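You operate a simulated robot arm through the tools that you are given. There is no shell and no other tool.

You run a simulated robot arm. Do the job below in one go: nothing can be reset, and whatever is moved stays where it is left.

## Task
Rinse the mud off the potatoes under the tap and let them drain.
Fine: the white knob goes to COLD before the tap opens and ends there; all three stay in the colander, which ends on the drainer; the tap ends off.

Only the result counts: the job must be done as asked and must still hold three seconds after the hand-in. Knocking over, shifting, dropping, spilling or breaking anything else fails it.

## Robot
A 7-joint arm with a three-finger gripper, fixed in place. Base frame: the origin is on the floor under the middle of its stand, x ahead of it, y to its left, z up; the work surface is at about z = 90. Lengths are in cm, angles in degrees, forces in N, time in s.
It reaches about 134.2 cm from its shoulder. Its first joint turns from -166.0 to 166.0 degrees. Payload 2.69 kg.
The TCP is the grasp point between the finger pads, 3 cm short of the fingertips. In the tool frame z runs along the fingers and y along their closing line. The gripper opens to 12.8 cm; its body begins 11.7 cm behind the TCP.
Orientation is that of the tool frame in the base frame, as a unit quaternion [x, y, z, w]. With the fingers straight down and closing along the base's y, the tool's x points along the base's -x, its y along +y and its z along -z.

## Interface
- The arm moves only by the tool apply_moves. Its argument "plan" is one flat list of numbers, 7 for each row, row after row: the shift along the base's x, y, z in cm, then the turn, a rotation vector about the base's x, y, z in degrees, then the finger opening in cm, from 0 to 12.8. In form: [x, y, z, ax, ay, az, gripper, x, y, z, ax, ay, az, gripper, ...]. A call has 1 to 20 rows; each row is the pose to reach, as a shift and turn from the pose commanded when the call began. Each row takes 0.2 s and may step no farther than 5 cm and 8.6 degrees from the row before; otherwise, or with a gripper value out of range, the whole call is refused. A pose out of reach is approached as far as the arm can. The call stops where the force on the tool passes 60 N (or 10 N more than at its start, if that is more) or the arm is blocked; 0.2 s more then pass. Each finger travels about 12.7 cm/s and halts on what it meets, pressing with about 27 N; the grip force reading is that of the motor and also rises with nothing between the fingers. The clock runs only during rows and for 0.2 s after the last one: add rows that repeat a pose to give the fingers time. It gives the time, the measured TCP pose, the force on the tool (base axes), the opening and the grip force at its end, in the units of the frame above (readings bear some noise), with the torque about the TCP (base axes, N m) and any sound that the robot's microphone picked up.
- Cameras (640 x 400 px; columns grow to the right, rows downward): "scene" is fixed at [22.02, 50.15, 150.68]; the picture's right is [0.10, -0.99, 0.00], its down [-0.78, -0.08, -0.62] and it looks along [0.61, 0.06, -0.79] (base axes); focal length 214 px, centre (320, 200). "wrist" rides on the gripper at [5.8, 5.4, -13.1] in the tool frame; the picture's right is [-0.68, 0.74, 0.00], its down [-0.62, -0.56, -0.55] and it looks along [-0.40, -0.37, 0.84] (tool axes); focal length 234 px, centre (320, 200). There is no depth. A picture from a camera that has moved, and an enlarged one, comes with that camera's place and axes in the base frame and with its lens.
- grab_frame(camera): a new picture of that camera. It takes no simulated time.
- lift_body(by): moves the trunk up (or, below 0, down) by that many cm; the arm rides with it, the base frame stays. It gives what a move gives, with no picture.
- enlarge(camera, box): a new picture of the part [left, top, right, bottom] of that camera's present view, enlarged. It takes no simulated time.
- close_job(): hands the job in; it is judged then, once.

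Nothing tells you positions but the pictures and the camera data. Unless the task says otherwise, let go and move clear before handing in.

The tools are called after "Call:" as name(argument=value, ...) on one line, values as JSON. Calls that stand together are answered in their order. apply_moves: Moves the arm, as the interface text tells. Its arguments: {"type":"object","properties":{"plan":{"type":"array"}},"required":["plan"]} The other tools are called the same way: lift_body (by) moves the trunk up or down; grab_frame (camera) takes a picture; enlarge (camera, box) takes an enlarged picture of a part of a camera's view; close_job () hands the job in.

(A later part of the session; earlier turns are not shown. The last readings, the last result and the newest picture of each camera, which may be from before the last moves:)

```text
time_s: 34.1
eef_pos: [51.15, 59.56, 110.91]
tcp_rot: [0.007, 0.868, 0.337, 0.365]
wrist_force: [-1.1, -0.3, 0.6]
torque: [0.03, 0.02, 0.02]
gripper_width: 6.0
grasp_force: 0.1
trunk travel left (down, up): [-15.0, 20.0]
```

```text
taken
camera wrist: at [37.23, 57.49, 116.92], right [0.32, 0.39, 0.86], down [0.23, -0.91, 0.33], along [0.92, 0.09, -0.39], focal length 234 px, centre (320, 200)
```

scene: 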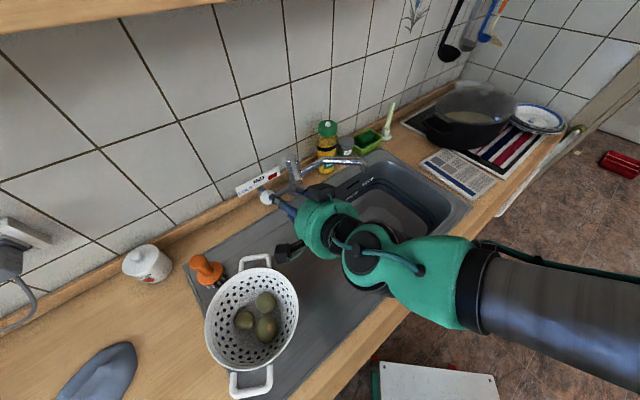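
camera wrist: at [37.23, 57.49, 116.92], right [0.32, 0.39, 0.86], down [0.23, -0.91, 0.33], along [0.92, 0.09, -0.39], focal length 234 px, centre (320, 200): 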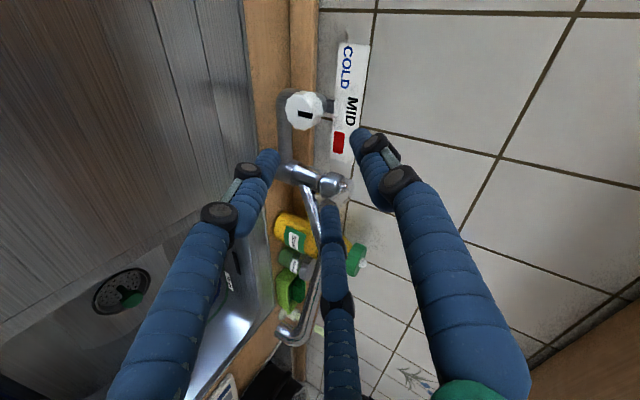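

From here I see the knob, sign and tap clearly, and the knob still comes out at about (59.3, 68.5, 101.3). I'll level the hand to 15° and line it up about 9 cm in front of the knob.

Call:
apply_moves(plan=[0.4, 0.55, -1.5, 4.4, 0, -0.7, 6, 0.8, 1.1, -3, 8.8, -0.1, -1.3, 6, 1.2, 1.65, -4.4, 13.1, -0.1, -2, 6, 1.6, 2.2, -5.9, 17.5, -0.2, -2.6, 6, 2.05, 2.74, -7.3, 21.9, -0.2, -3.3, 6, 2.05, 2.74, -7.3, 21.9, -0.2, -3.3, 6])

Call:
grab_frame(camera="wrist")

Call:
grab_frame(camera="scene")

```text
time_s: 35.5
eef_pos: [54.0, 69.49, 116.16]
tcp_rot: [0.112, 0.836, 0.406, 0.353]
wrist_force: [0.4, 0.7, 0.7]
torque: [-0.04, 0.0, -0.05]
gripper_width: 6.02
grasp_force: 0.1
out of reach, approached as far as the arm can: row 1, 2, 3, 4, 5, 6
trunk travel left (down, up): [-15.0, 20.0]
```

```text
taken
camera wrist: at [40.36, 67.67, 122.88], right [0.42, 0.15, 0.9], down [0.13, -0.99, 0.11], along [0.9, 0.07, -0.43], focal length 234 px, centre (320, 200)
```

wrist: 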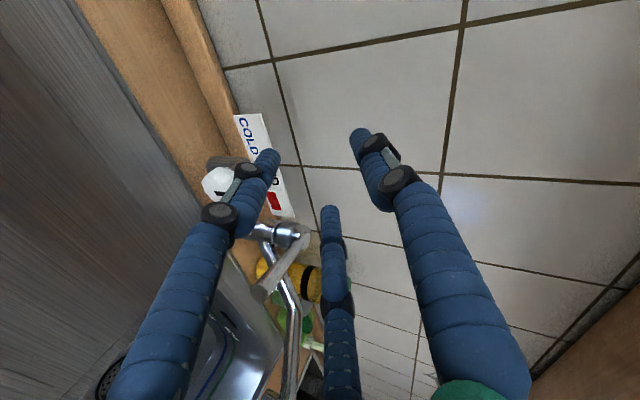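

```text
taken
```

scene: 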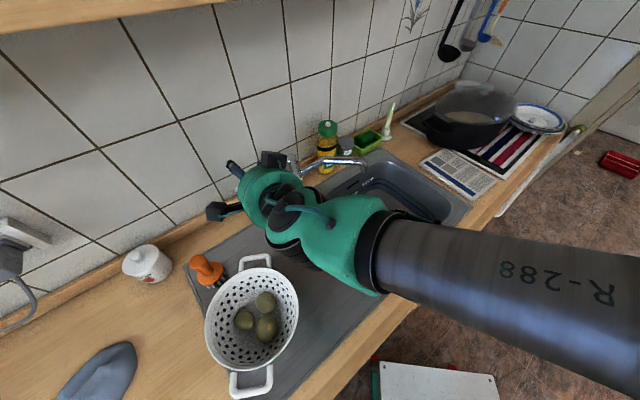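

The solver drifted up and left rather than reaching the levelled pose, so the arm can't go this level with the trunk at this height. I'll back off to a safe spot with a steeper tilt, then lower the trunk before trying again.

Call:
apply_moves(plan=[-1.2, -2, 0.8, -1.7, 1.7, 0, 6, -2.4, -4, 1.6, -3.4, 3.4, 0, 6, -3.6, -6, 2.4, -5.2, 5, 0, 6, -4.8, -8, 3.2, -6.9, 6.7, 0, 6, -6, -10, 4, -8.6, 8.4, 0, 6, -6, -12, 4, -8.6, 8.4, 0, 6, -6, -12, 4, -8.6, 8.4, 0, 6])

Call:
grab_frame(camera="scene")

```text
time_s: 37.1
eef_pos: [48.09, 57.82, 119.43]
tcp_rot: [0.115, 0.887, 0.332, 0.298]
wrist_force: [0.0, -0.3, 0.5]
torque: [0.0, -0.01, -0.03]
gripper_width: 6.0
grasp_force: 0.1
trunk travel left (down, up): [-15.0, 20.0]
```

```text
taken
```

scene: 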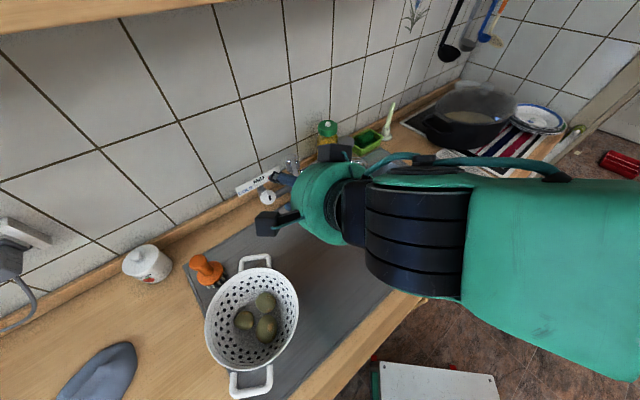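

Call:
lift_body(by=-15)

Call:
grab_frame(camera="scene")

Call:
grab_frame(camera="wrist")

```text
time_s: 38.9
eef_pos: [48.22, 57.88, 104.63]
tcp_rot: [0.115, 0.888, 0.331, 0.298]
wrist_force: [-0.8, 0.3, -0.5]
torque: [-0.03, 0.04, 0.02]
gripper_width: 5.99
grasp_force: 0.0
trunk travel left (down, up): [0.0, 35.0]
```

```text
taken
```

scene: 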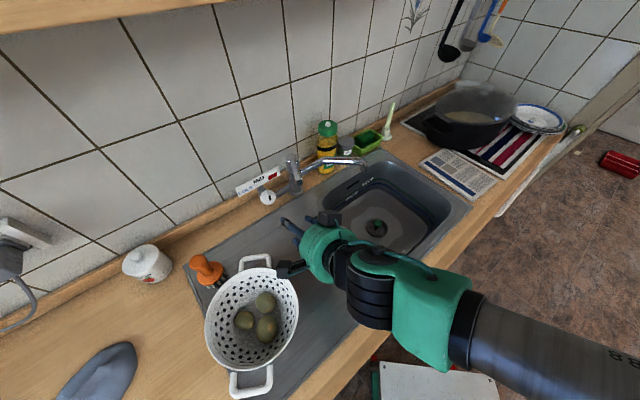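

```text
taken
camera wrist: at [35.68, 57.32, 113.27], right [0.54, 0.28, 0.79], down [0.15, -0.96, 0.24], along [0.83, -0.01, -0.56], focal length 234 px, centre (320, 200)
```

wrist: 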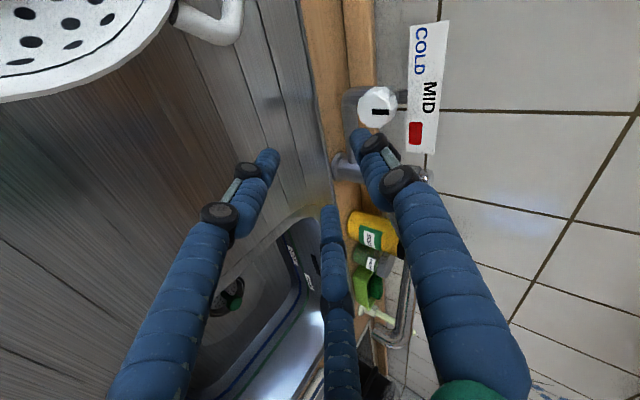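

Call:
apply_moves(plan=[1.2, 1.1, 0, 3.5, -2.6, 0.8, 6, 2.4, 2.2, 0, 7, -5.2, 1.6, 6])

```text
time_s: 39.5
eef_pos: [50.47, 60.14, 104.45]
tcp_rot: [0.106, 0.853, 0.394, 0.326]
wrist_force: [-0.4, 0.0, 0.3]
torque: [-0.02, 0.06, -0.02]
gripper_width: 5.99
grasp_force: 0.2
trunk travel left (down, up): [0.0, 35.0]
```

Call:
apply_moves(plan=[1.2, 1.0, 0, 3.5, -2.6, 0.8, 6, 2.6, 2.2, -0.1, 7, -5.1, 1.5, 6])

Call:
grab_frame(camera="wrist")

```text
time_s: 40.0
eef_pos: [51.56, 61.57, 105.81]
tcp_rot: [0.102, 0.838, 0.417, 0.337]
wrist_force: [-0.9, 0.0, -0.1]
torque: [0.01, 0.01, -0.01]
gripper_width: 6.01
grasp_force: 0.0
out of reach, approached as far as the arm can: row 1, 2
trunk travel left (down, up): [0.0, 35.0]
```

```text
taken
camera wrist: at [38.12, 59.21, 112.69], right [0.43, 0.16, 0.89], down [0.17, -0.98, 0.09], along [0.89, 0.11, -0.45], focal length 234 px, centre (320, 200)
```

wrist: 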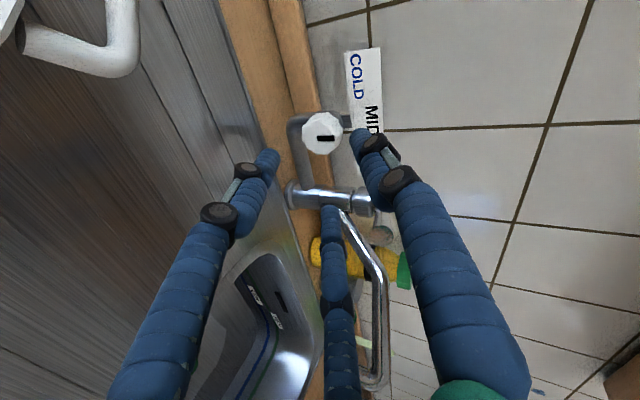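

The hand now points at the wall with 25° tilt, which the arm accepts. I'll keep this orientation and move onto the knob axis, stopping about 6 cm short.

Call:
apply_moves(plan=[0.9, 0.7, -0.4, 0, 0, 0, 6, 1.8, 1.4, -0.8, 0, 0, 0, 6, 2.7, 2.1, -1.2, 0, 0, 0, 6])

Call:
grab_frame(camera="wrist")

Call:
enlarge(camera="scene", box=[220, 130, 400, 300])

```text
time_s: 40.9
eef_pos: [54.29, 63.67, 104.83]
tcp_rot: [0.103, 0.84, 0.414, 0.336]
wrist_force: [-0.4, -0.1, 0.8]
torque: [-0.01, 0.04, -0.01]
gripper_width: 5.99
grasp_force: 0.1
trunk travel left (down, up): [0.0, 35.0]
```

```text
taken
camera wrist: at [40.87, 61.42, 111.63], right [0.43, 0.16, 0.89], down [0.17, -0.98, 0.1], along [0.89, 0.11, -0.45], focal length 234 px, centre (320, 200)
```

wrist: 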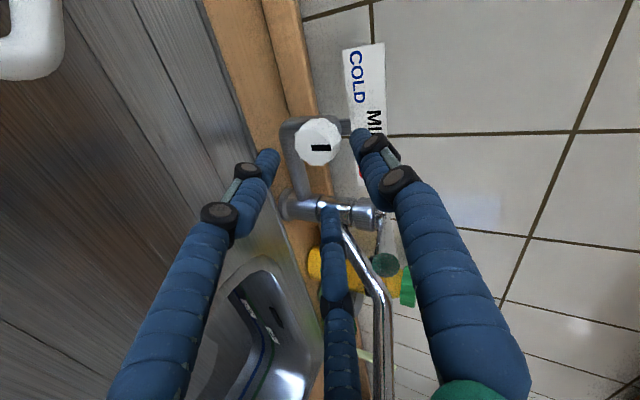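

```text
2.35 times, centred on (310, 215) of scene
camera zoom: at [22.02, 50.15, 150.68], right [0.1, -0.99, 0.0], down [-0.78, -0.08, -0.62], along [0.61, 0.06, -0.79], focal length 505 px, centre (344, 165)
```

zoom: 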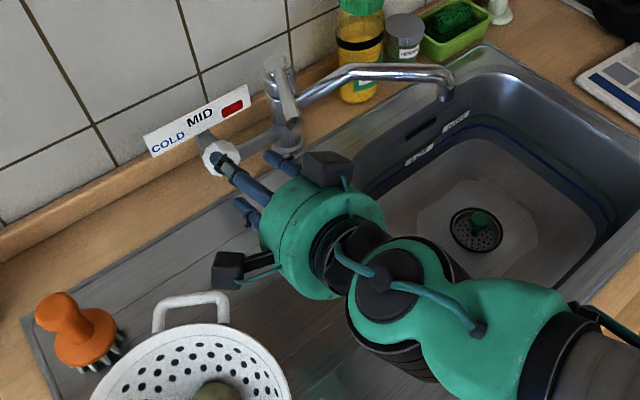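

Alignment with the knob is good (about 8 cm away). I'll try levelling the hand a few more degrees here, where there is room, to get a squarer grip.

Call:
apply_moves(plan=[0, 0, -0.3, 2.85, -2.8, 0, 6, 0, 0, -0.6, 5.7, -5.6, 0, 6])

```text
time_s: 41.5
eef_pos: [54.35, 63.67, 104.63]
tcp_rot: [0.103, 0.839, 0.414, 0.337]
wrist_force: [-0.1, -0.6, 0.3]
torque: [0.0, -0.02, 0.01]
gripper_width: 6.01
grasp_force: 0.1
out of reach, approached as far as the arm can: row 1, 2
trunk travel left (down, up): [0.0, 35.0]
```

Call:
apply_moves(plan=[0.8, 0.85, -0.45, 0, 0, 0, 6, 1.6, 1.7, -0.9, 1.5, -1.4, 0, 6, 2.2, 2.4, -1.3, 3, -2.9, 0, 6])

Call:
grab_frame(camera="wrist")

```text
time_s: 42.2
eef_pos: [55.93, 66.09, 104.99]
tcp_rot: [0.103, 0.834, 0.419, 0.344]
wrist_force: [-0.6, 0.4, -0.3]
torque: [0.01, -0.01, -0.02]
gripper_width: 6.0
grasp_force: 0.1
out of reach, approached as far as the arm can: row 2, 3
trunk travel left (down, up): [0.0, 35.0]
```

```text
taken
camera wrist: at [42.39, 63.81, 111.67], right [0.42, 0.15, 0.9], down [0.16, -0.98, 0.09], along [0.89, 0.11, -0.43], focal length 234 px, centre (320, 200)
```

wrist: 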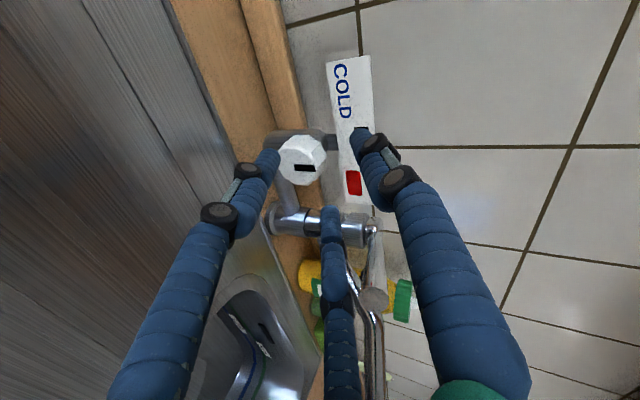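

The arm insists on roughly 25–28° of tilt here, so I'll accept that, and roll the hand a little so the thumb sits on top of the knob and the other two fingers low left and right.

Call:
apply_moves(plan=[-0.1, -0.4, -0.2, 3.8, 5.2, -2.9, 6, -0.15, -0.7, -0.4, 7.6, 10.4, -5.8, 6, -0.2, -1.0, -0.6, 11.4, 15.6, -8.7, 6, -0.2, -1.0, -0.6, 11.4, 15.6, -8.7, 6])

Call:
grab_frame(camera="wrist")

Call:
enlarge(camera="scene", box=[220, 130, 400, 300])

```text
time_s: 43.2
eef_pos: [55.76, 65.01, 104.45]
tcp_rot: [0.256, 0.817, 0.455, 0.246]
wrist_force: [-0.6, 0.5, 0.1]
torque: [0.0, 0.02, 0.04]
gripper_width: 5.98
grasp_force: 0.1
trunk travel left (down, up): [0.0, 35.0]
```

```text
taken
camera wrist: at [44.16, 63.05, 114.16], right [0.65, -0.1, 0.75], down [0.0, -0.99, -0.13], along [0.76, 0.09, -0.64], focal length 234 px, centre (320, 200)
```

wrist: 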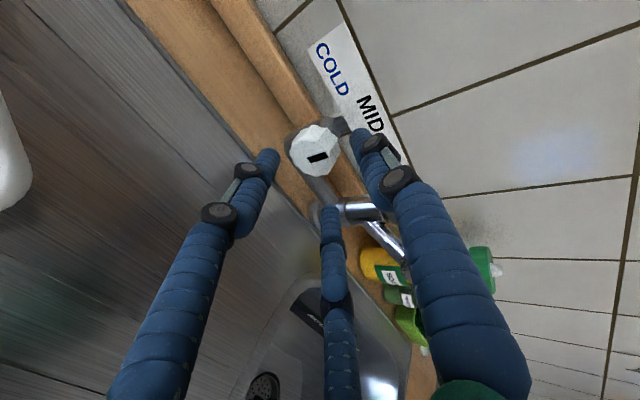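

```text
2.35 times, centred on (310, 215) of scene
camera zoom: at [22.02, 50.15, 150.68], right [0.1, -0.99, 0.0], down [-0.78, -0.08, -0.62], along [0.61, 0.06, -0.79], focal length 505 px, centre (344, 165)
```

zoom: 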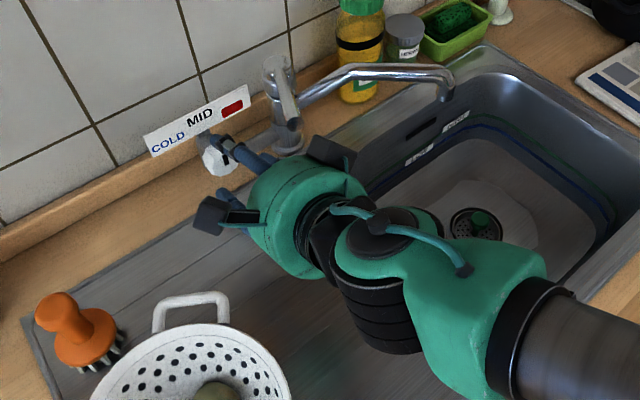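

The roll worked. I'll creep forward along the axis towards the knob, checking for contact.

Call:
apply_moves(plan=[0.52, 0.64, -0.45, 0, 0, 0, 6, 1.04, 1.28, -0.9, 0, 0, 0, 6, 1.56, 1.92, -1.35, 0, 0, 0, 6])

Call:
grab_frame(camera="wrist")

Call:
enlarge(camera="scene", box=[230, 140, 350, 230])

```text
time_s: 44.0
eef_pos: [57.22, 66.93, 103.08]
tcp_rot: [0.255, 0.817, 0.454, 0.247]
wrist_force: [0.0, 0.0, -0.8]
torque: [0.01, 0.01, 0.01]
gripper_width: 5.98
grasp_force: 0.1
trunk travel left (down, up): [0.0, 35.0]
```

```text
taken
camera wrist: at [45.66, 64.96, 112.73], right [0.65, -0.1, 0.75], down [0.0, -0.99, -0.13], along [0.76, 0.09, -0.64], focal length 234 px, centre (320, 200)
```

wrist: 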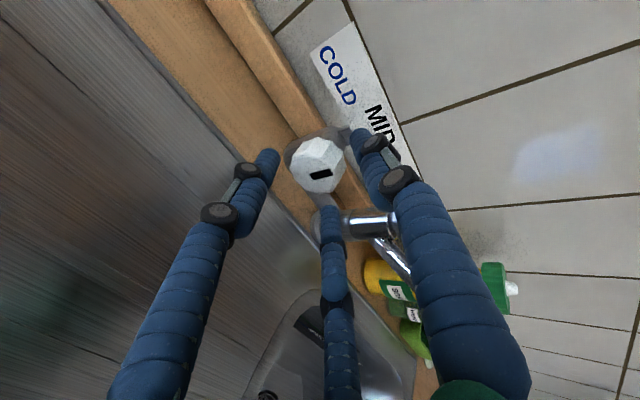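

```text
4.44 times, centred on (290, 185) of scene
camera zoom: at [22.02, 50.15, 150.68], right [0.1, -0.99, 0.0], down [-0.78, -0.08, -0.62], along [0.61, 0.06, -0.79], focal length 953 px, centre (453, 267)
```

zoom: 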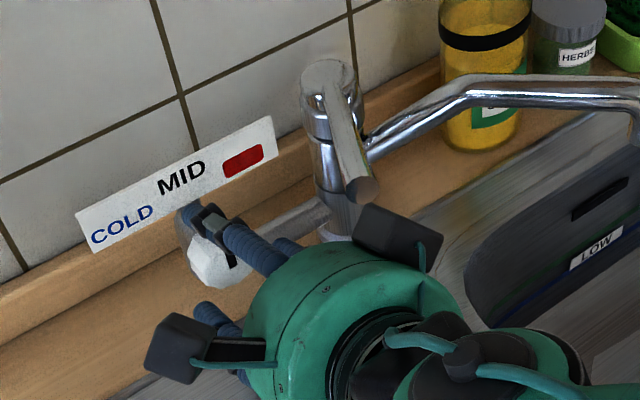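

Call:
apply_moves(plan=[0.35, 0.43, -0.3, 0, 0, 0, 6, 0.7, 0.86, -0.6, 0, 0, 0, 6, 1.0, 1.25, -0.88, 0, 0, 0, 6])

Call:
grab_frame(camera="wrist")

Call:
enlarge(camera="scene", box=[230, 140, 350, 230])

```text
time_s: 44.9
eef_pos: [58.23, 68.22, 102.21]
tcp_rot: [0.255, 0.817, 0.454, 0.246]
wrist_force: [-0.7, 1.0, 0.2]
torque: [0.01, 0.0, 0.02]
gripper_width: 5.98
grasp_force: 0.1
trunk travel left (down, up): [0.0, 35.0]
```

```text
taken
camera wrist: at [46.64, 66.2, 111.94], right [0.65, -0.1, 0.75], down [0.0, -0.99, -0.13], along [0.76, 0.09, -0.64], focal length 234 px, centre (320, 200)
```

wrist: 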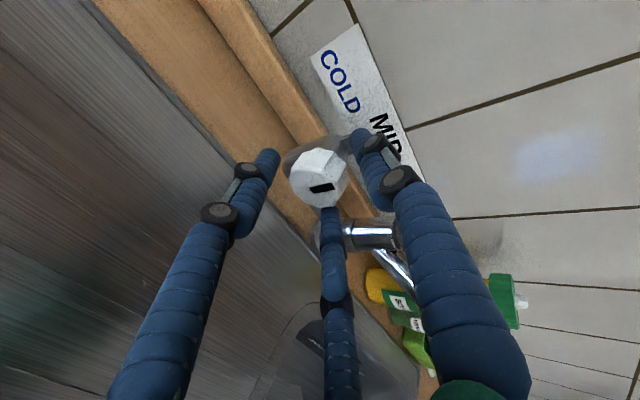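

```text
4.44 times, centred on (290, 185) of scene
camera zoom: at [22.02, 50.15, 150.68], right [0.1, -0.99, 0.0], down [-0.78, -0.08, -0.62], along [0.61, 0.06, -0.79], focal length 953 px, centre (453, 267)
```

zoom: 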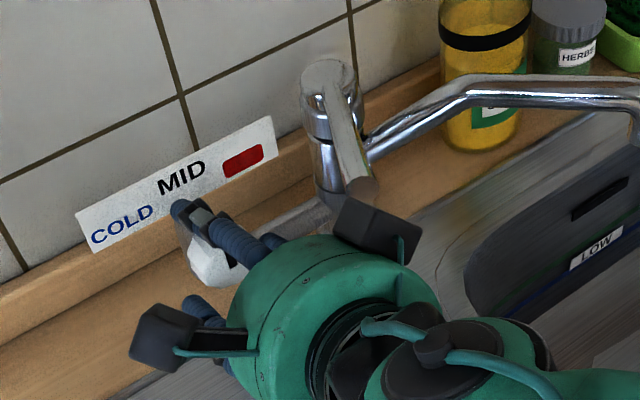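

Call:
apply_moves(plan=[0, 0, 0, 0, 0, 0, 5.2, 0, 0, 0, 0, 0, 0, 4.6, 0, 0, 0, 0, 0, 0, 4.0, 0, 0, 0, 0, 0, 0, 3.4, 0, 0, 0, 0, 0, 0, 3.0, 0, 0, 0, 0, 0, 0, 3.0])

Call:
grab_frame(camera="wrist")

Call:
enlarge(camera="scene", box=[230, 140, 350, 230])

```text
time_s: 46.2
eef_pos: [58.39, 68.0, 102.11]
tcp_rot: [0.255, 0.817, 0.454, 0.246]
wrist_force: [14.7, -22.3, -2.2]
torque: [-0.25, -0.32, -0.47]
gripper_width: 4.76
grasp_force: 13.1
trunk travel left (down, up): [0.0, 35.0]
```

```text
taken
camera wrist: at [46.77, 66.06, 111.9], right [0.65, -0.1, 0.75], down [0.0, -0.99, -0.13], along [0.76, 0.09, -0.64], focal length 234 px, centre (320, 200)
```

wrist: 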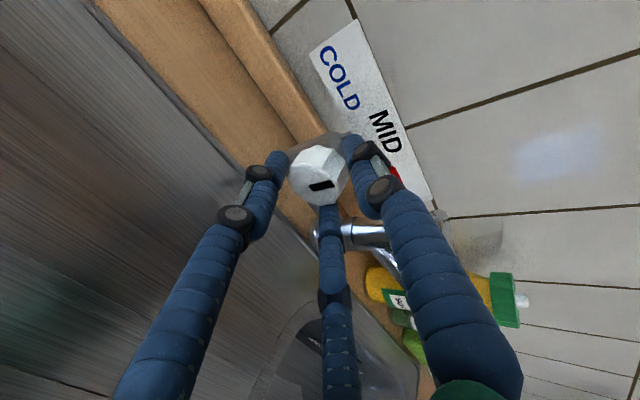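

```text
4.44 times, centred on (290, 185) of scene
camera zoom: at [22.02, 50.15, 150.68], right [0.1, -0.99, 0.0], down [-0.78, -0.08, -0.62], along [0.61, 0.06, -0.79], focal length 953 px, centre (453, 267)
```

zoom: 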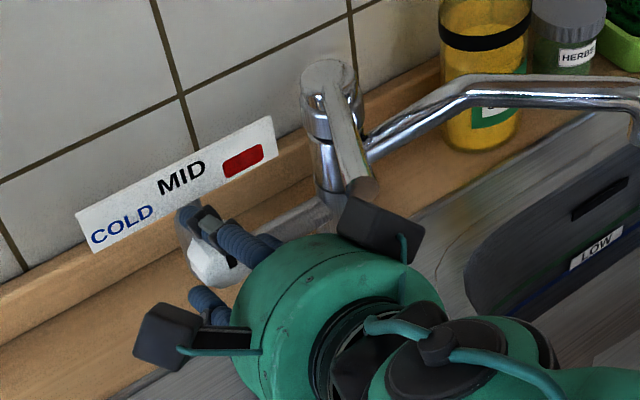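

The grip pushes the hand to the right: the right finger touched first, so I'm about half a centimetre too far left. I'll re-centre while the fingers close.

Call:
apply_moves(plan=[0.2, -0.2, 0, 0, 0, 0, 3, 0.4, -0.4, 0, 0, 0, 0, 3, 0.5, -0.5, 0, 0, 0, 0, 3, 0.5, -0.5, 0, 0, 0, 0, 3])

Call:
grab_frame(camera="wrist")

```text
time_s: 47.2
eef_pos: [58.61, 67.99, 102.16]
tcp_rot: [0.255, 0.818, 0.455, 0.245]
wrist_force: [-23.1, 13.4, -7.9]
torque: [-0.06, 0.65, 0.23]
gripper_width: 4.73
grasp_force: 13.0
trunk travel left (down, up): [0.0, 35.0]
```

```text
taken
camera wrist: at [47.0, 65.86, 111.88], right [0.65, -0.09, 0.75], down [0.01, -0.99, -0.13], along [0.76, 0.09, -0.64], focal length 234 px, centre (320, 200)
```

wrist: 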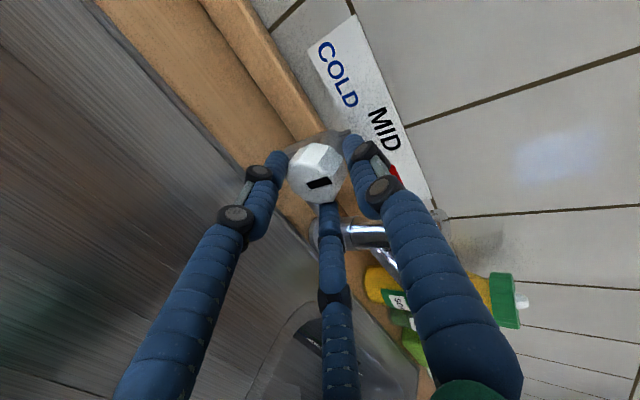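

Call:
apply_moves(plan=[-0.12, 0.12, 0.05, 0, 0, 0, 3, -0.22, 0.22, 0.1, 0, 0, 0, 2, -0.22, 0.22, 0.1, 0, 0, 0, 2])

```text
time_s: 48.0
eef_pos: [58.39, 67.96, 102.05]
tcp_rot: [0.255, 0.819, 0.451, 0.246]
wrist_force: [-25.2, 0.9, -18.4]
torque: [-0.14, 0.54, 0.54]
gripper_width: 4.45
grasp_force: 18.3
trunk travel left (down, up): [0.0, 35.0]
```

Call:
apply_moves(plan=[-0.12, 0.02, -0.13, 0, 0, 0, 2, -0.22, 0.04, -0.25, 0, 0, 0, 2, -0.22, 0.04, -0.25, 0, 0, 0, 2])

Call:
grab_frame(camera="wrist")

Call:
enlarge(camera="scene", box=[230, 140, 350, 230])

```text
time_s: 48.9
eef_pos: [58.37, 67.96, 101.94]
tcp_rot: [0.256, 0.817, 0.452, 0.248]
wrist_force: [-2.6, 4.4, -17.8]
torque: [-0.02, 0.18, 0.09]
gripper_width: 4.46
grasp_force: 18.1
trunk travel left (down, up): [0.0, 35.0]
```

```text
taken
camera wrist: at [46.89, 66.0, 111.81], right [0.65, -0.1, 0.75], down [0.0, -0.99, -0.13], along [0.76, 0.08, -0.64], focal length 234 px, centre (320, 200)
```

wrist: 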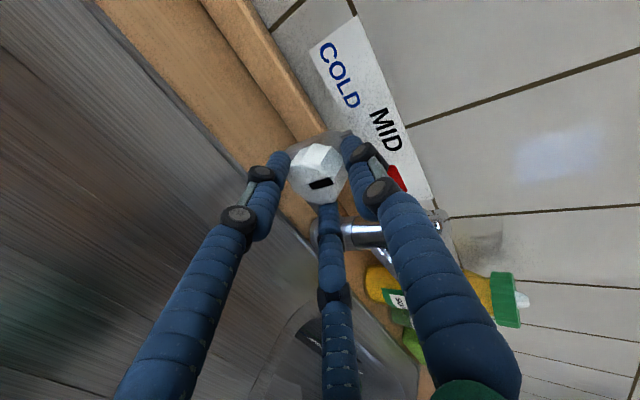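

```text
4.44 times, centred on (290, 185) of scene
camera zoom: at [22.02, 50.15, 150.68], right [0.1, -0.99, 0.0], down [-0.78, -0.08, -0.62], along [0.61, 0.06, -0.79], focal length 953 px, centre (453, 267)
```

zoom: 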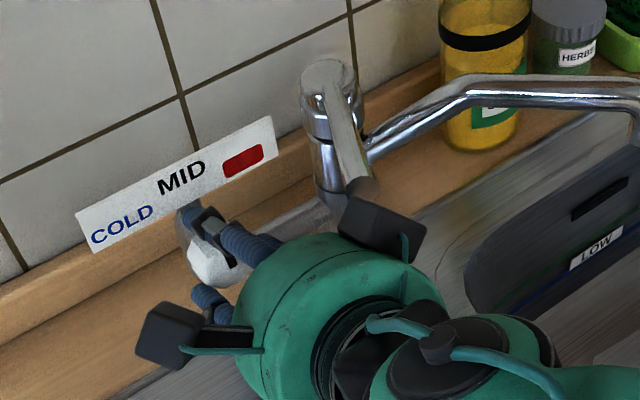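

The forces are now nearly balanced and the knob is gripped. I'll tighten and turn 24° anticlockwise about the hand's axis, then check whether the knob follows.

Call:
apply_moves(plan=[0, 0, -0.1, 0, 0, 0, 0.5, 0, 0, -0.1, -3.8, -3.7, 2.8, 0.5, 0, 0, -0.1, -7.6, -7.4, 5.6, 0.5, 0, 0, -0.1, -11.4, -11.1, 8.4, 0.5, 0, 0, -0.1, -15.2, -14.8, 11.2, 0.5, 0, 0, -0.1, -15.2, -14.8, 11.2, 0.5])

Call:
grab_frame(camera="wrist")

Call:
enlarge(camera="scene", box=[230, 140, 350, 230])

```text
time_s: 50.2
eef_pos: [58.4, 67.93, 101.93]
tcp_rot: [0.08, 0.853, 0.391, 0.336]
wrist_force: [-1.8, -8.1, -11.1]
torque: [-0.21, 0.15, -0.22]
gripper_width: 4.33
grasp_force: 45.1
trunk travel left (down, up): [0.0, 35.0]
```

```text
taken
camera wrist: at [44.96, 65.69, 108.83], right [0.42, 0.23, 0.88], down [0.19, -0.97, 0.16], along [0.89, 0.1, -0.45], focal length 234 px, centre (320, 200)
```

wrist: 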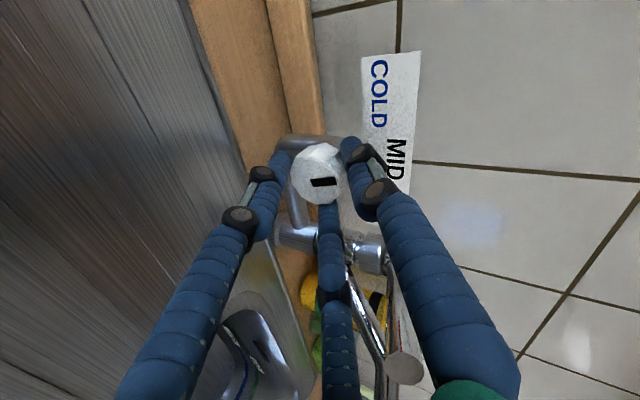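

```text
4.44 times, centred on (290, 185) of scene
camera zoom: at [22.02, 50.15, 150.68], right [0.1, -0.99, 0.0], down [-0.78, -0.08, -0.62], along [0.61, 0.06, -0.79], focal length 953 px, centre (453, 267)
```

zoom: 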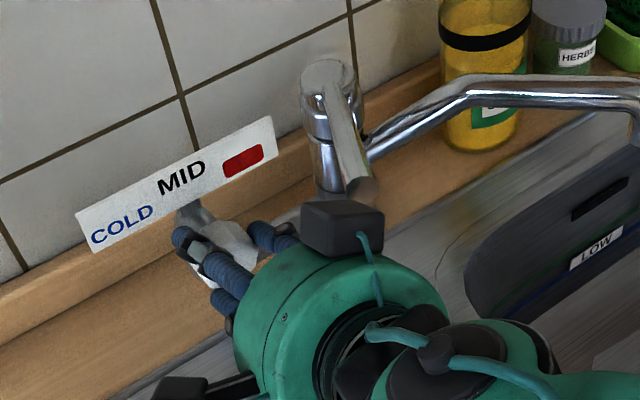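

The mark stays fixed relative to the hand, so the knob is turning with it. I'll turn another 24°.

Call:
apply_moves(plan=[0, 0, 0, -3.9, -3.8, 2.7, 0.5, 0, 0, 0, -7.8, -7.6, 5.4, 0.5, 0, 0, 0, -11.7, -11.4, 8.1, 0.5, 0, 0, 0, -15.6, -15.2, 10.8, 0.5, 0, 0, 0, -15.6, -15.2, 10.8, 0.5])

Call:
grab_frame(camera="wrist")

Call:
enlarge(camera="scene", box=[230, 140, 350, 230])

```text
time_s: 51.5
eef_pos: [58.44, 67.85, 101.76]
tcp_rot: [-0.099, 0.85, 0.31, 0.414]
wrist_force: [-3.7, -32.8, -17.0]
torque: [-0.6, 0.35, -0.96]
gripper_width: 4.33
grasp_force: 45.0
trunk travel left (down, up): [0.0, 35.0]
```

```text
taken
camera wrist: at [43.97, 64.44, 105.78], right [0.12, 0.52, 0.85], down [0.28, -0.83, 0.47], along [0.95, 0.18, -0.25], focal length 234 px, centre (320, 200)
```

wrist: 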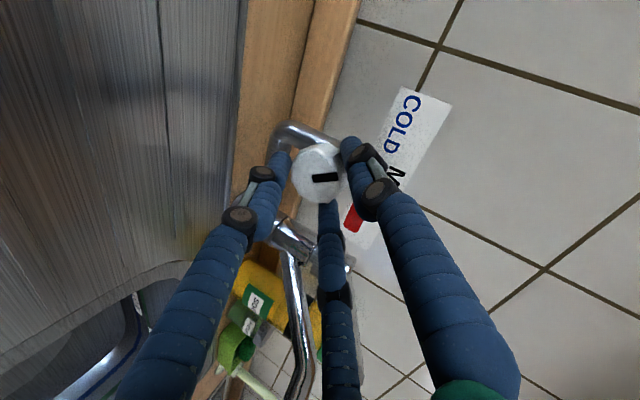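

```text
4.44 times, centred on (290, 185) of scene
camera zoom: at [22.02, 50.15, 150.68], right [0.1, -0.99, 0.0], down [-0.78, -0.08, -0.62], along [0.61, 0.06, -0.79], focal length 953 px, centre (453, 267)
```

zoom: 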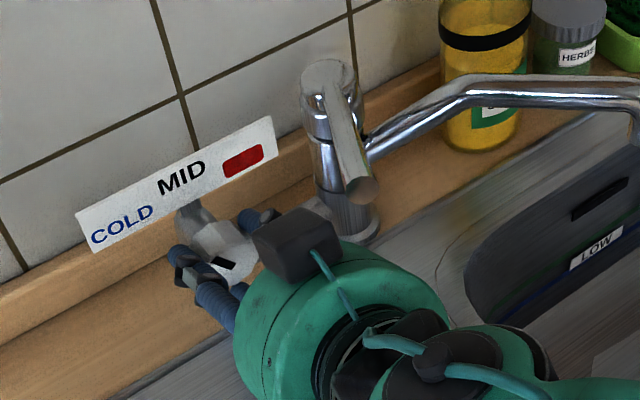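

Call:
enlarge(camera="wrist", box=[260, 80, 460, 240])

Call:
enlarge(camera="scene", box=[245, 165, 315, 210])

```text
2.50 times, centred on (360, 160) of wrist
camera zoom: at [43.97, 64.44, 105.78], right [0.12, 0.52, 0.85], down [0.28, -0.83, 0.47], along [0.95, 0.18, -0.25], focal length 585 px, centre (220, 300)
```

zoom: 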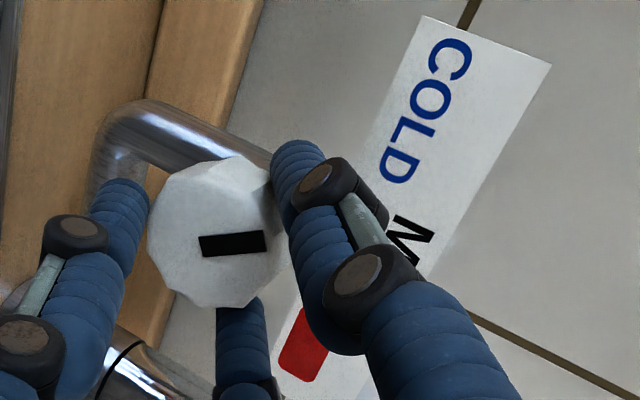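

```text
8.89 times, centred on (280, 188) of scene
camera zoom: at [22.02, 50.15, 150.68], right [0.1, -0.99, 0.0], down [-0.78, -0.08, -0.62], along [0.61, 0.06, -0.79], focal length 1906 px, centre (676, 311)
```

zoom: 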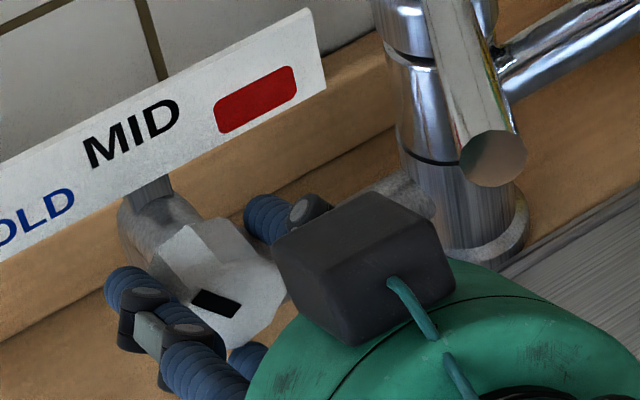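

The mark now sits about 36° towards COLD, and I judge COLD to be at about 57°. I'll re-centre slightly and turn further.

Call:
apply_moves(plan=[0.04, -0.14, -0.14, 0, 0, 0, 0.5, 0.08, -0.28, -0.27, -2.6, -2.4, 1.9, 0.5, 0.08, -0.28, -0.27, -5.2, -4.9, 3.7, 0.5, 0.08, -0.28, -0.27, -7.7, -7.3, 5.6, 0.5, 0.08, -0.28, -0.27, -10.3, -9.7, 7.4, 0.5, 0.08, -0.28, -0.27, -10.3, -9.7, 7.4, 0.5])

Call:
enlarge(camera="wrist", box=[260, 80, 460, 240])

Call:
enlarge(camera="scene", box=[200, 150, 360, 290])

```text
time_s: 52.9
eef_pos: [58.45, 67.79, 101.78]
tcp_rot: [-0.217, 0.827, 0.251, 0.454]
wrist_force: [-4.9, -16.5, -9.0]
torque: [-0.22, 0.06, -0.15]
gripper_width: 4.31
grasp_force: 45.0
trunk travel left (down, up): [0.0, 35.0]
```

```text
2.50 times, centred on (360, 160) of wrist
camera zoom: at [44.03, 62.99, 104.03], right [-0.1, 0.66, 0.74], down [0.28, -0.7, 0.66], along [0.95, 0.27, -0.12], focal length 585 px, centre (220, 300)
```

zoom: 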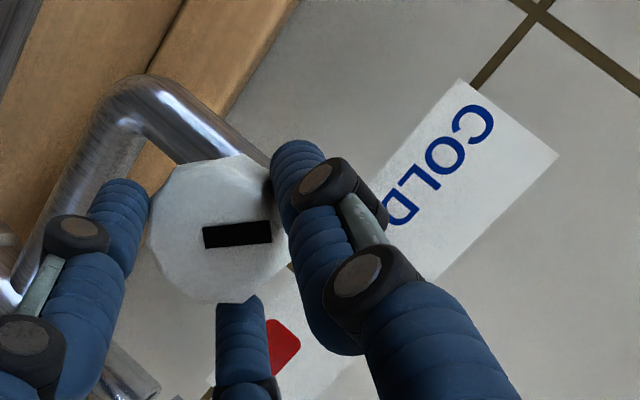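

```text
2.86 times, centred on (280, 220) of scene
camera zoom: at [22.02, 50.15, 150.68], right [0.1, -0.99, 0.0], down [-0.78, -0.08, -0.62], along [0.61, 0.06, -0.79], focal length 613 px, centre (434, 143)
```

zoom: 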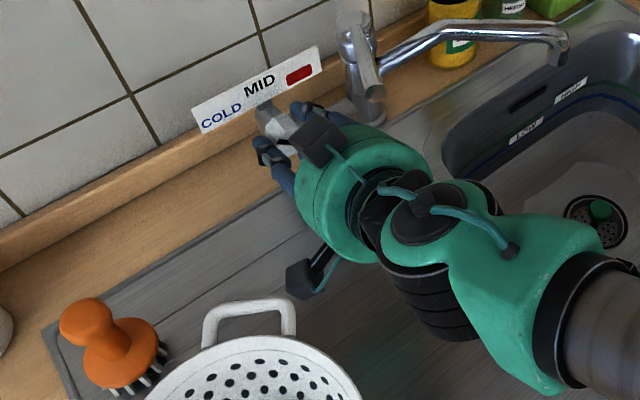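

The mark is at about 45° now. I'll turn a further 18° and re-measure.

Call:
apply_moves(plan=[0, -0.1, -0.05, -2.9, -2.8, 2.1, 0.5, 0, -0.2, -0.1, -5.8, -5.5, 4.2, 0.5, 0, -0.2, -0.1, -8.7, -8.2, 6.3, 0.5, 0, -0.2, -0.1, -11.6, -11, 8.4, 0.5, 0, -0.2, -0.1, -11.6, -11, 8.4, 0.5])

Call:
enlarge(camera="wrist", box=[260, 80, 460, 240])

Call:
enlarge(camera="scene", box=[200, 150, 360, 290])

```text
time_s: 54.0
eef_pos: [58.37, 67.5, 101.89]
tcp_rot: [-0.344, 0.782, 0.177, 0.489]
wrist_force: [-9.6, 5.3, 12.3]
torque: [0.52, 0.09, 0.68]
gripper_width: 4.34
grasp_force: 45.3
trunk travel left (down, up): [0.0, 35.0]
```

```text
2.50 times, centred on (360, 160) of wrist
camera zoom: at [44.52, 61.03, 102.47], right [-0.33, 0.76, 0.56], down [0.23, -0.51, 0.83], along [0.92, 0.4, -0.01], focal length 585 px, centre (220, 300)
```

zoom: 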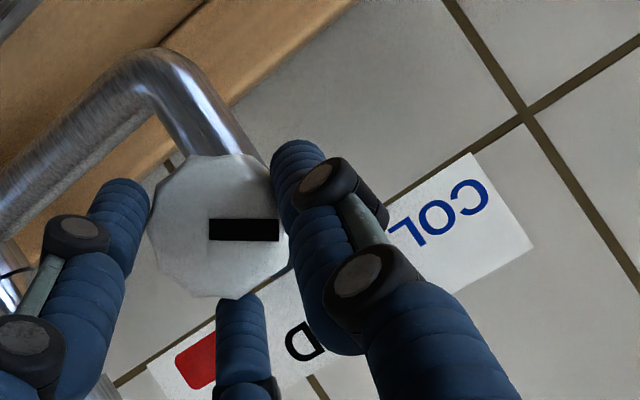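

```text
2.86 times, centred on (280, 220) of scene
camera zoom: at [22.02, 50.15, 150.68], right [0.1, -0.99, 0.0], down [-0.78, -0.08, -0.62], along [0.61, 0.06, -0.79], focal length 613 px, centre (434, 143)
```

zoom: 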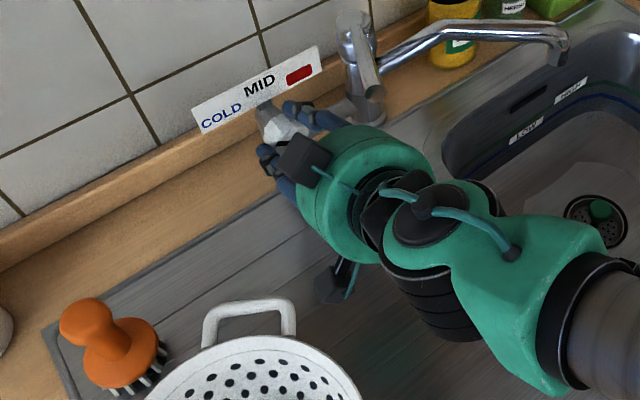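

Call:
apply_moves(plan=[0, 0, 0, -1.9, -1.8, 1.4, 0.5, 0, 0, 0, -3.8, -3.6, 2.8, 0.5, 0, 0, 0, -5.1, -4.9, 3.7, 0.5, 0, 0, 0, -5.1, -4.9, 3.7, 0.5])

Call:
enlarge(camera="wrist", box=[260, 80, 460, 240])

```text
time_s: 55.0
eef_pos: [58.37, 67.48, 101.9]
tcp_rot: [-0.397, 0.757, 0.143, 0.499]
wrist_force: [-6.0, 11.5, 25.6]
torque: [1.14, -0.12, -0.1]
gripper_width: 4.32
grasp_force: 45.6
trunk travel left (down, up): [0.0, 35.0]
```

```text
2.50 times, centred on (360, 160) of wrist
camera zoom: at [44.9, 60.18, 101.93], right [-0.42, 0.78, 0.45], down [0.18, -0.42, 0.89], along [0.89, 0.46, 0.03], focal length 585 px, centre (220, 300)
```

zoom: 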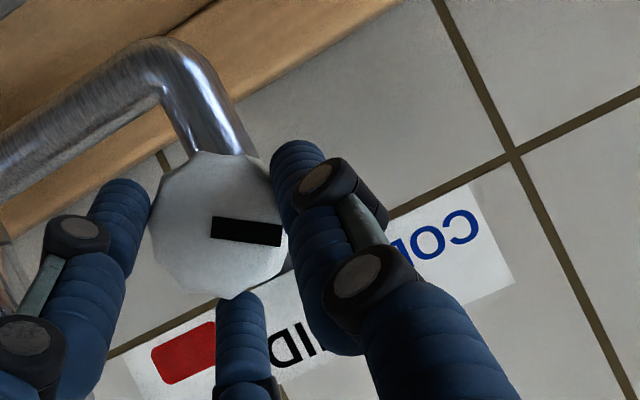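

The mark now lags the hand and the turning torque has risen to about 0.7 N·m with the mark at about 56°, so the knob looks to be against its stop at COLD. I'll open the fingers and back away to check.

Call:
apply_moves(plan=[0, 0, 0, 0, 0, 0, 4.4, 0, 0, 0, 0, 0, 0, 5.5, 0, 0, 0, 0, 0, 0, 6.5, 0, 0, 0, 0, 0, 0, 6.5, -0.64, -0.61, 0.46, 0, 0, 0, 6.5, -1.28, -1.23, 0.92, 0, 0, 0, 6.5, -2.5, -2.4, 1.8, 0, 0, 0, 6.5, -3.8, -3.7, 2.8, 0, 0, 0, 6.5])

Call:
grab_frame(camera="wrist")

Call:
enlarge(camera="scene", box=[230, 150, 320, 210])

```text
time_s: 56.9
eef_pos: [54.64, 63.72, 104.3]
tcp_rot: [-0.397, 0.758, 0.142, 0.497]
wrist_force: [0.0, -0.3, -0.3]
torque: [-0.02, 0.01, -0.03]
gripper_width: 6.5
grasp_force: 0.2
trunk travel left (down, up): [0.0, 35.0]
```

```text
taken
camera wrist: at [41.09, 56.46, 104.39], right [-0.42, 0.79, 0.45], down [0.18, -0.42, 0.89], along [0.89, 0.46, 0.03], focal length 234 px, centre (320, 200)
```

wrist: 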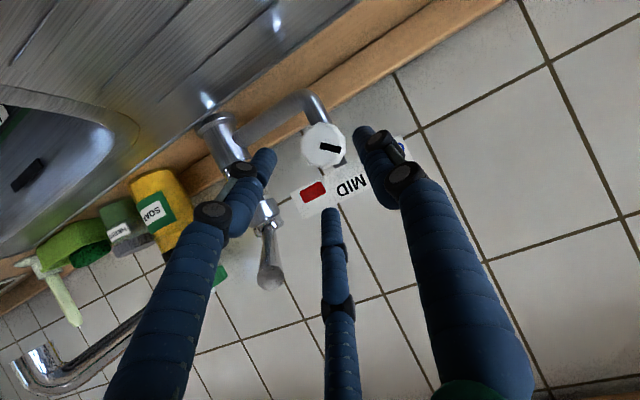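

```text
6.67 times, centred on (275, 180) of scene
camera zoom: at [22.02, 50.15, 150.68], right [0.1, -0.99, 0.0], down [-0.78, -0.08, -0.62], along [0.61, 0.06, -0.79], focal length 1430 px, centre (620, 333)
```

zoom: 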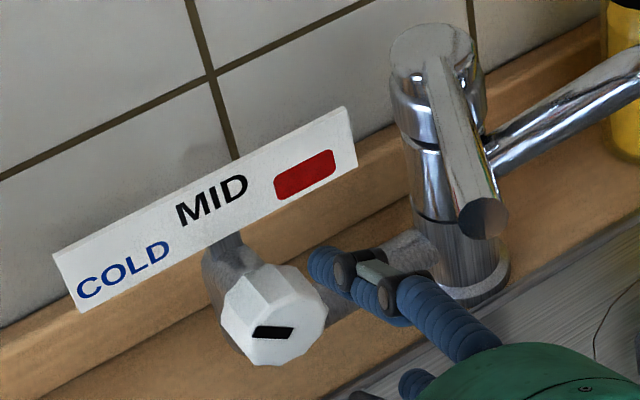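

The mark now points at COLD and stays there. Next is the tap lever: I'll rise clear, turn the hand fingers-down and square to the lever, whose end is near (59.4, 59.1, 109).

Call:
apply_moves(plan=[-2, -2, 3, -3.2, 6.2, -3.2, 6, -3, -4, 7, -6.5, 12.4, -6.4, 6, -3, -5, 11, -9.7, 18.6, -9.7, 6, -2.5, -6, 15, -12.9, 24.8, -12.9, 6, -1.5, -6.5, 18.5, -16.2, 31.1, -16.1, 6, 0, -6.7, 21.7, -19.4, 37.3, -19.3, 6, 1.4, -6.7, 21.7, -22.6, 43.5, -22.6, 6, 1.4, -6.7, 21.7, -25.9, 49.7, -25.8, 6, 1.4, -6.7, 21.7, -29.1, 55.9, -29, 6, 1.4, -6.7, 21.7, -29.1, 55.9, -29, 6])

Call:
grab_frame(camera="wrist")

Call:
grab_frame(camera="scene")

```text
time_s: 59.0
eef_pos: [56.23, 57.24, 126.17]
tcp_rot: [-0.2, 0.98, -0.001, 0.0]
wrist_force: [0.8, 0.6, 0.1]
torque: [-0.03, 0.05, -0.04]
gripper_width: 6.01
grasp_force: 0.1
trunk travel left (down, up): [0.0, 35.0]
```

```text
taken
camera wrist: at [48.69, 59.71, 139.11], right [0.33, 0.94, 0.0], down [0.79, -0.28, 0.55], along [0.52, -0.19, -0.84], focal length 234 px, centre (320, 200)
```

wrist: 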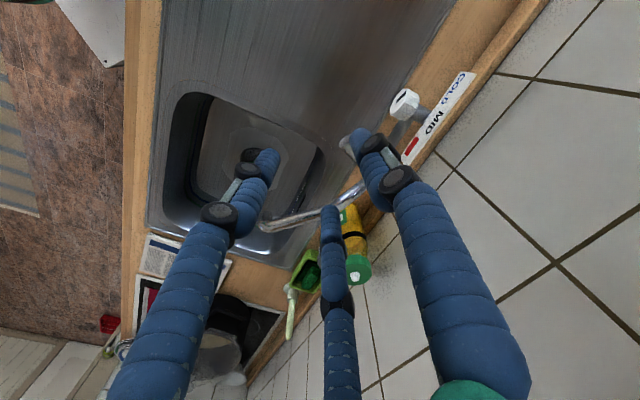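

```text
taken
```

scene: 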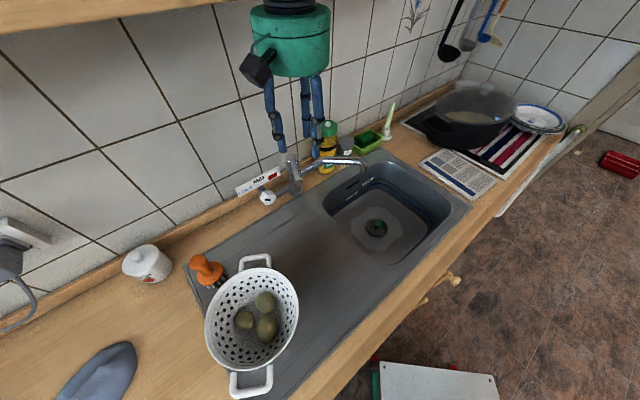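

Call:
enlarge(camera="wrist", box=[240, 60, 480, 240])

Call:
enlarge(camera="scene", box=[230, 130, 350, 220])

```text
2.22 times, centred on (360, 150) of wrist
camera zoom: at [48.69, 59.71, 139.11], right [0.33, 0.94, 0.0], down [0.79, -0.28, 0.55], along [0.52, -0.19, -0.84], focal length 520 px, centre (231, 311)
```

zoom: 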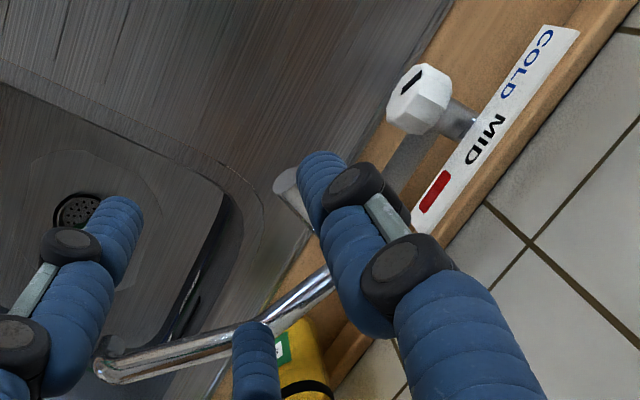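

```text
4.44 times, centred on (290, 175) of scene
camera zoom: at [22.02, 50.15, 150.68], right [0.1, -0.99, 0.0], down [-0.78, -0.08, -0.62], along [0.61, 0.06, -0.79], focal length 953 px, centre (453, 311)
```

zoom: 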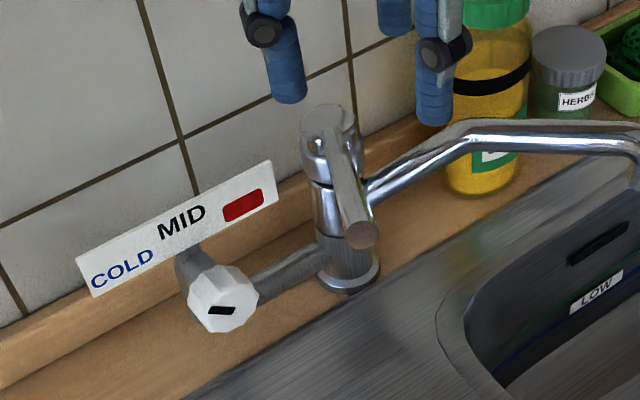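

Call:
apply_moves(plan=[3.5, 1.4, -1, 0, 0, 0, 6, 7.4, 2.85, -2, 0, 0, 0, 6, 7.4, 2.85, -6, 0, 0, 0, 6, 7.4, 2.85, -10, 0, 0, 0, 6, 7.4, 2.85, -12, 0, 0, 0, 6])

Call:
grab_frame(camera="wrist")

Call:
enlarge(camera="scene", box=[230, 130, 350, 220])

```text
time_s: 59.5
eef_pos: [57.84, 57.71, 125.84]
tcp_rot: [-0.203, 0.979, -0.002, -0.001]
wrist_force: [-49.9, -42.9, -11.1]
torque: [8.91, -10.14, 0.17]
gripper_width: 6.02
grasp_force: 0.1
trunk travel left (down, up): [0.0, 35.0]
stopped in row 1: the force on the tool passed its limit at 204 N (the readings are from after the stop); the commanded pose is now the measured one
```

```text
taken
camera wrist: at [50.37, 60.29, 138.91], right [0.33, 0.94, 0.0], down [0.79, -0.27, 0.55], along [0.52, -0.18, -0.84], focal length 234 px, centre (320, 200)
```

wrist: 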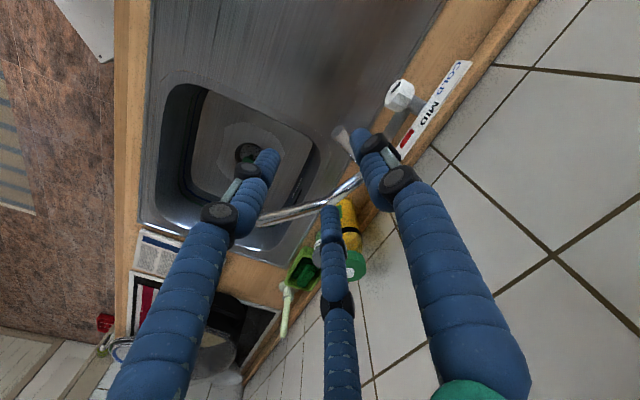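

```text
4.44 times, centred on (290, 175) of scene
camera zoom: at [22.02, 50.15, 150.68], right [0.1, -0.99, 0.0], down [-0.78, -0.08, -0.62], along [0.61, 0.06, -0.79], focal length 953 px, centre (453, 311)
```

zoom: 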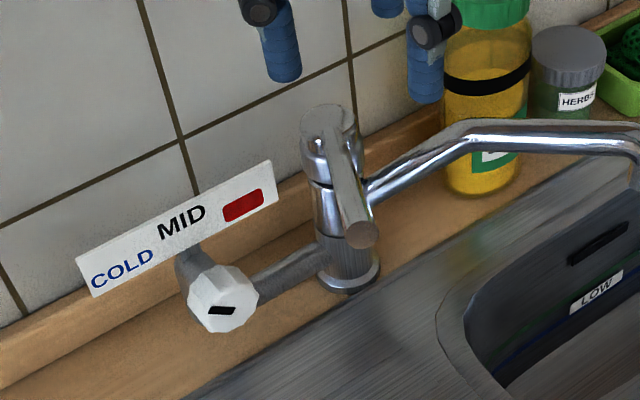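

The wrist bumped something high up near z≈146, an overhanging shelf over the tap, so an upright hand can't go there; nothing below appears moved. I'll back off and instead approach the lever end from the front with a nearly level hand, as I did for the knob.

Call:
apply_moves(plan=[-2.5, -2.5, 0, 0, 0, 0, 6, -5, -5, 0, 5.5, -5.2, -2.3, 6, -7, -6, -1, 11, -10.5, -4.5, 6, -7, -6, -3, 16.6, -15.7, -6.8, 6, -7, -6, -6, 22.1, -20.9, -9, 6, -6.5, -5.5, -9, 27.6, -26.2, -11.3, 6, -6, -5, -11.5, 33.1, -31.4, -13.5, 6, -5.3, -4, -13.3, 38.7, -36.6, -15.8, 6, -4.7, -3.3, -13.8, 44.2, -41.9, -18, 6, -4.7, -3.3, -13.8, 49.7, -47.1, -20.3, 6, -4.7, -3.3, -13.8, 49.7, -47.1, -20.3, 6])

Call:
grab_frame(camera="wrist")

Call:
grab_frame(camera="scene")

```text
time_s: 61.9
eef_pos: [53.67, 54.96, 111.15]
tcp_rot: [-0.002, 0.832, 0.318, 0.455]
wrist_force: [1.2, 2.0, -2.5]
torque: [0.11, -0.18, -0.06]
gripper_width: 6.0
grasp_force: 0.1
trunk travel left (down, up): [0.0, 35.0]
```

```text
taken
camera wrist: at [38.79, 53.87, 114.59], right [0.18, 0.39, 0.9], down [0.11, -0.92, 0.38], along [0.98, 0.03, -0.21], focal length 234 px, centre (320, 200)
```

wrist: 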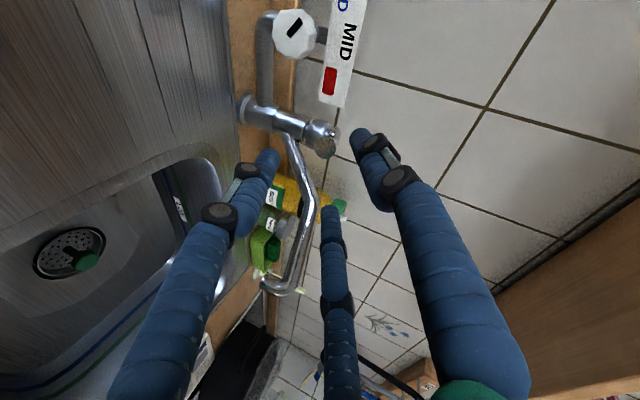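

```text
taken
```

scene: 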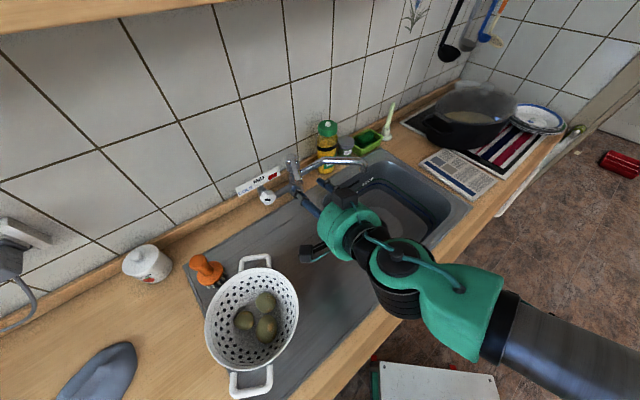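

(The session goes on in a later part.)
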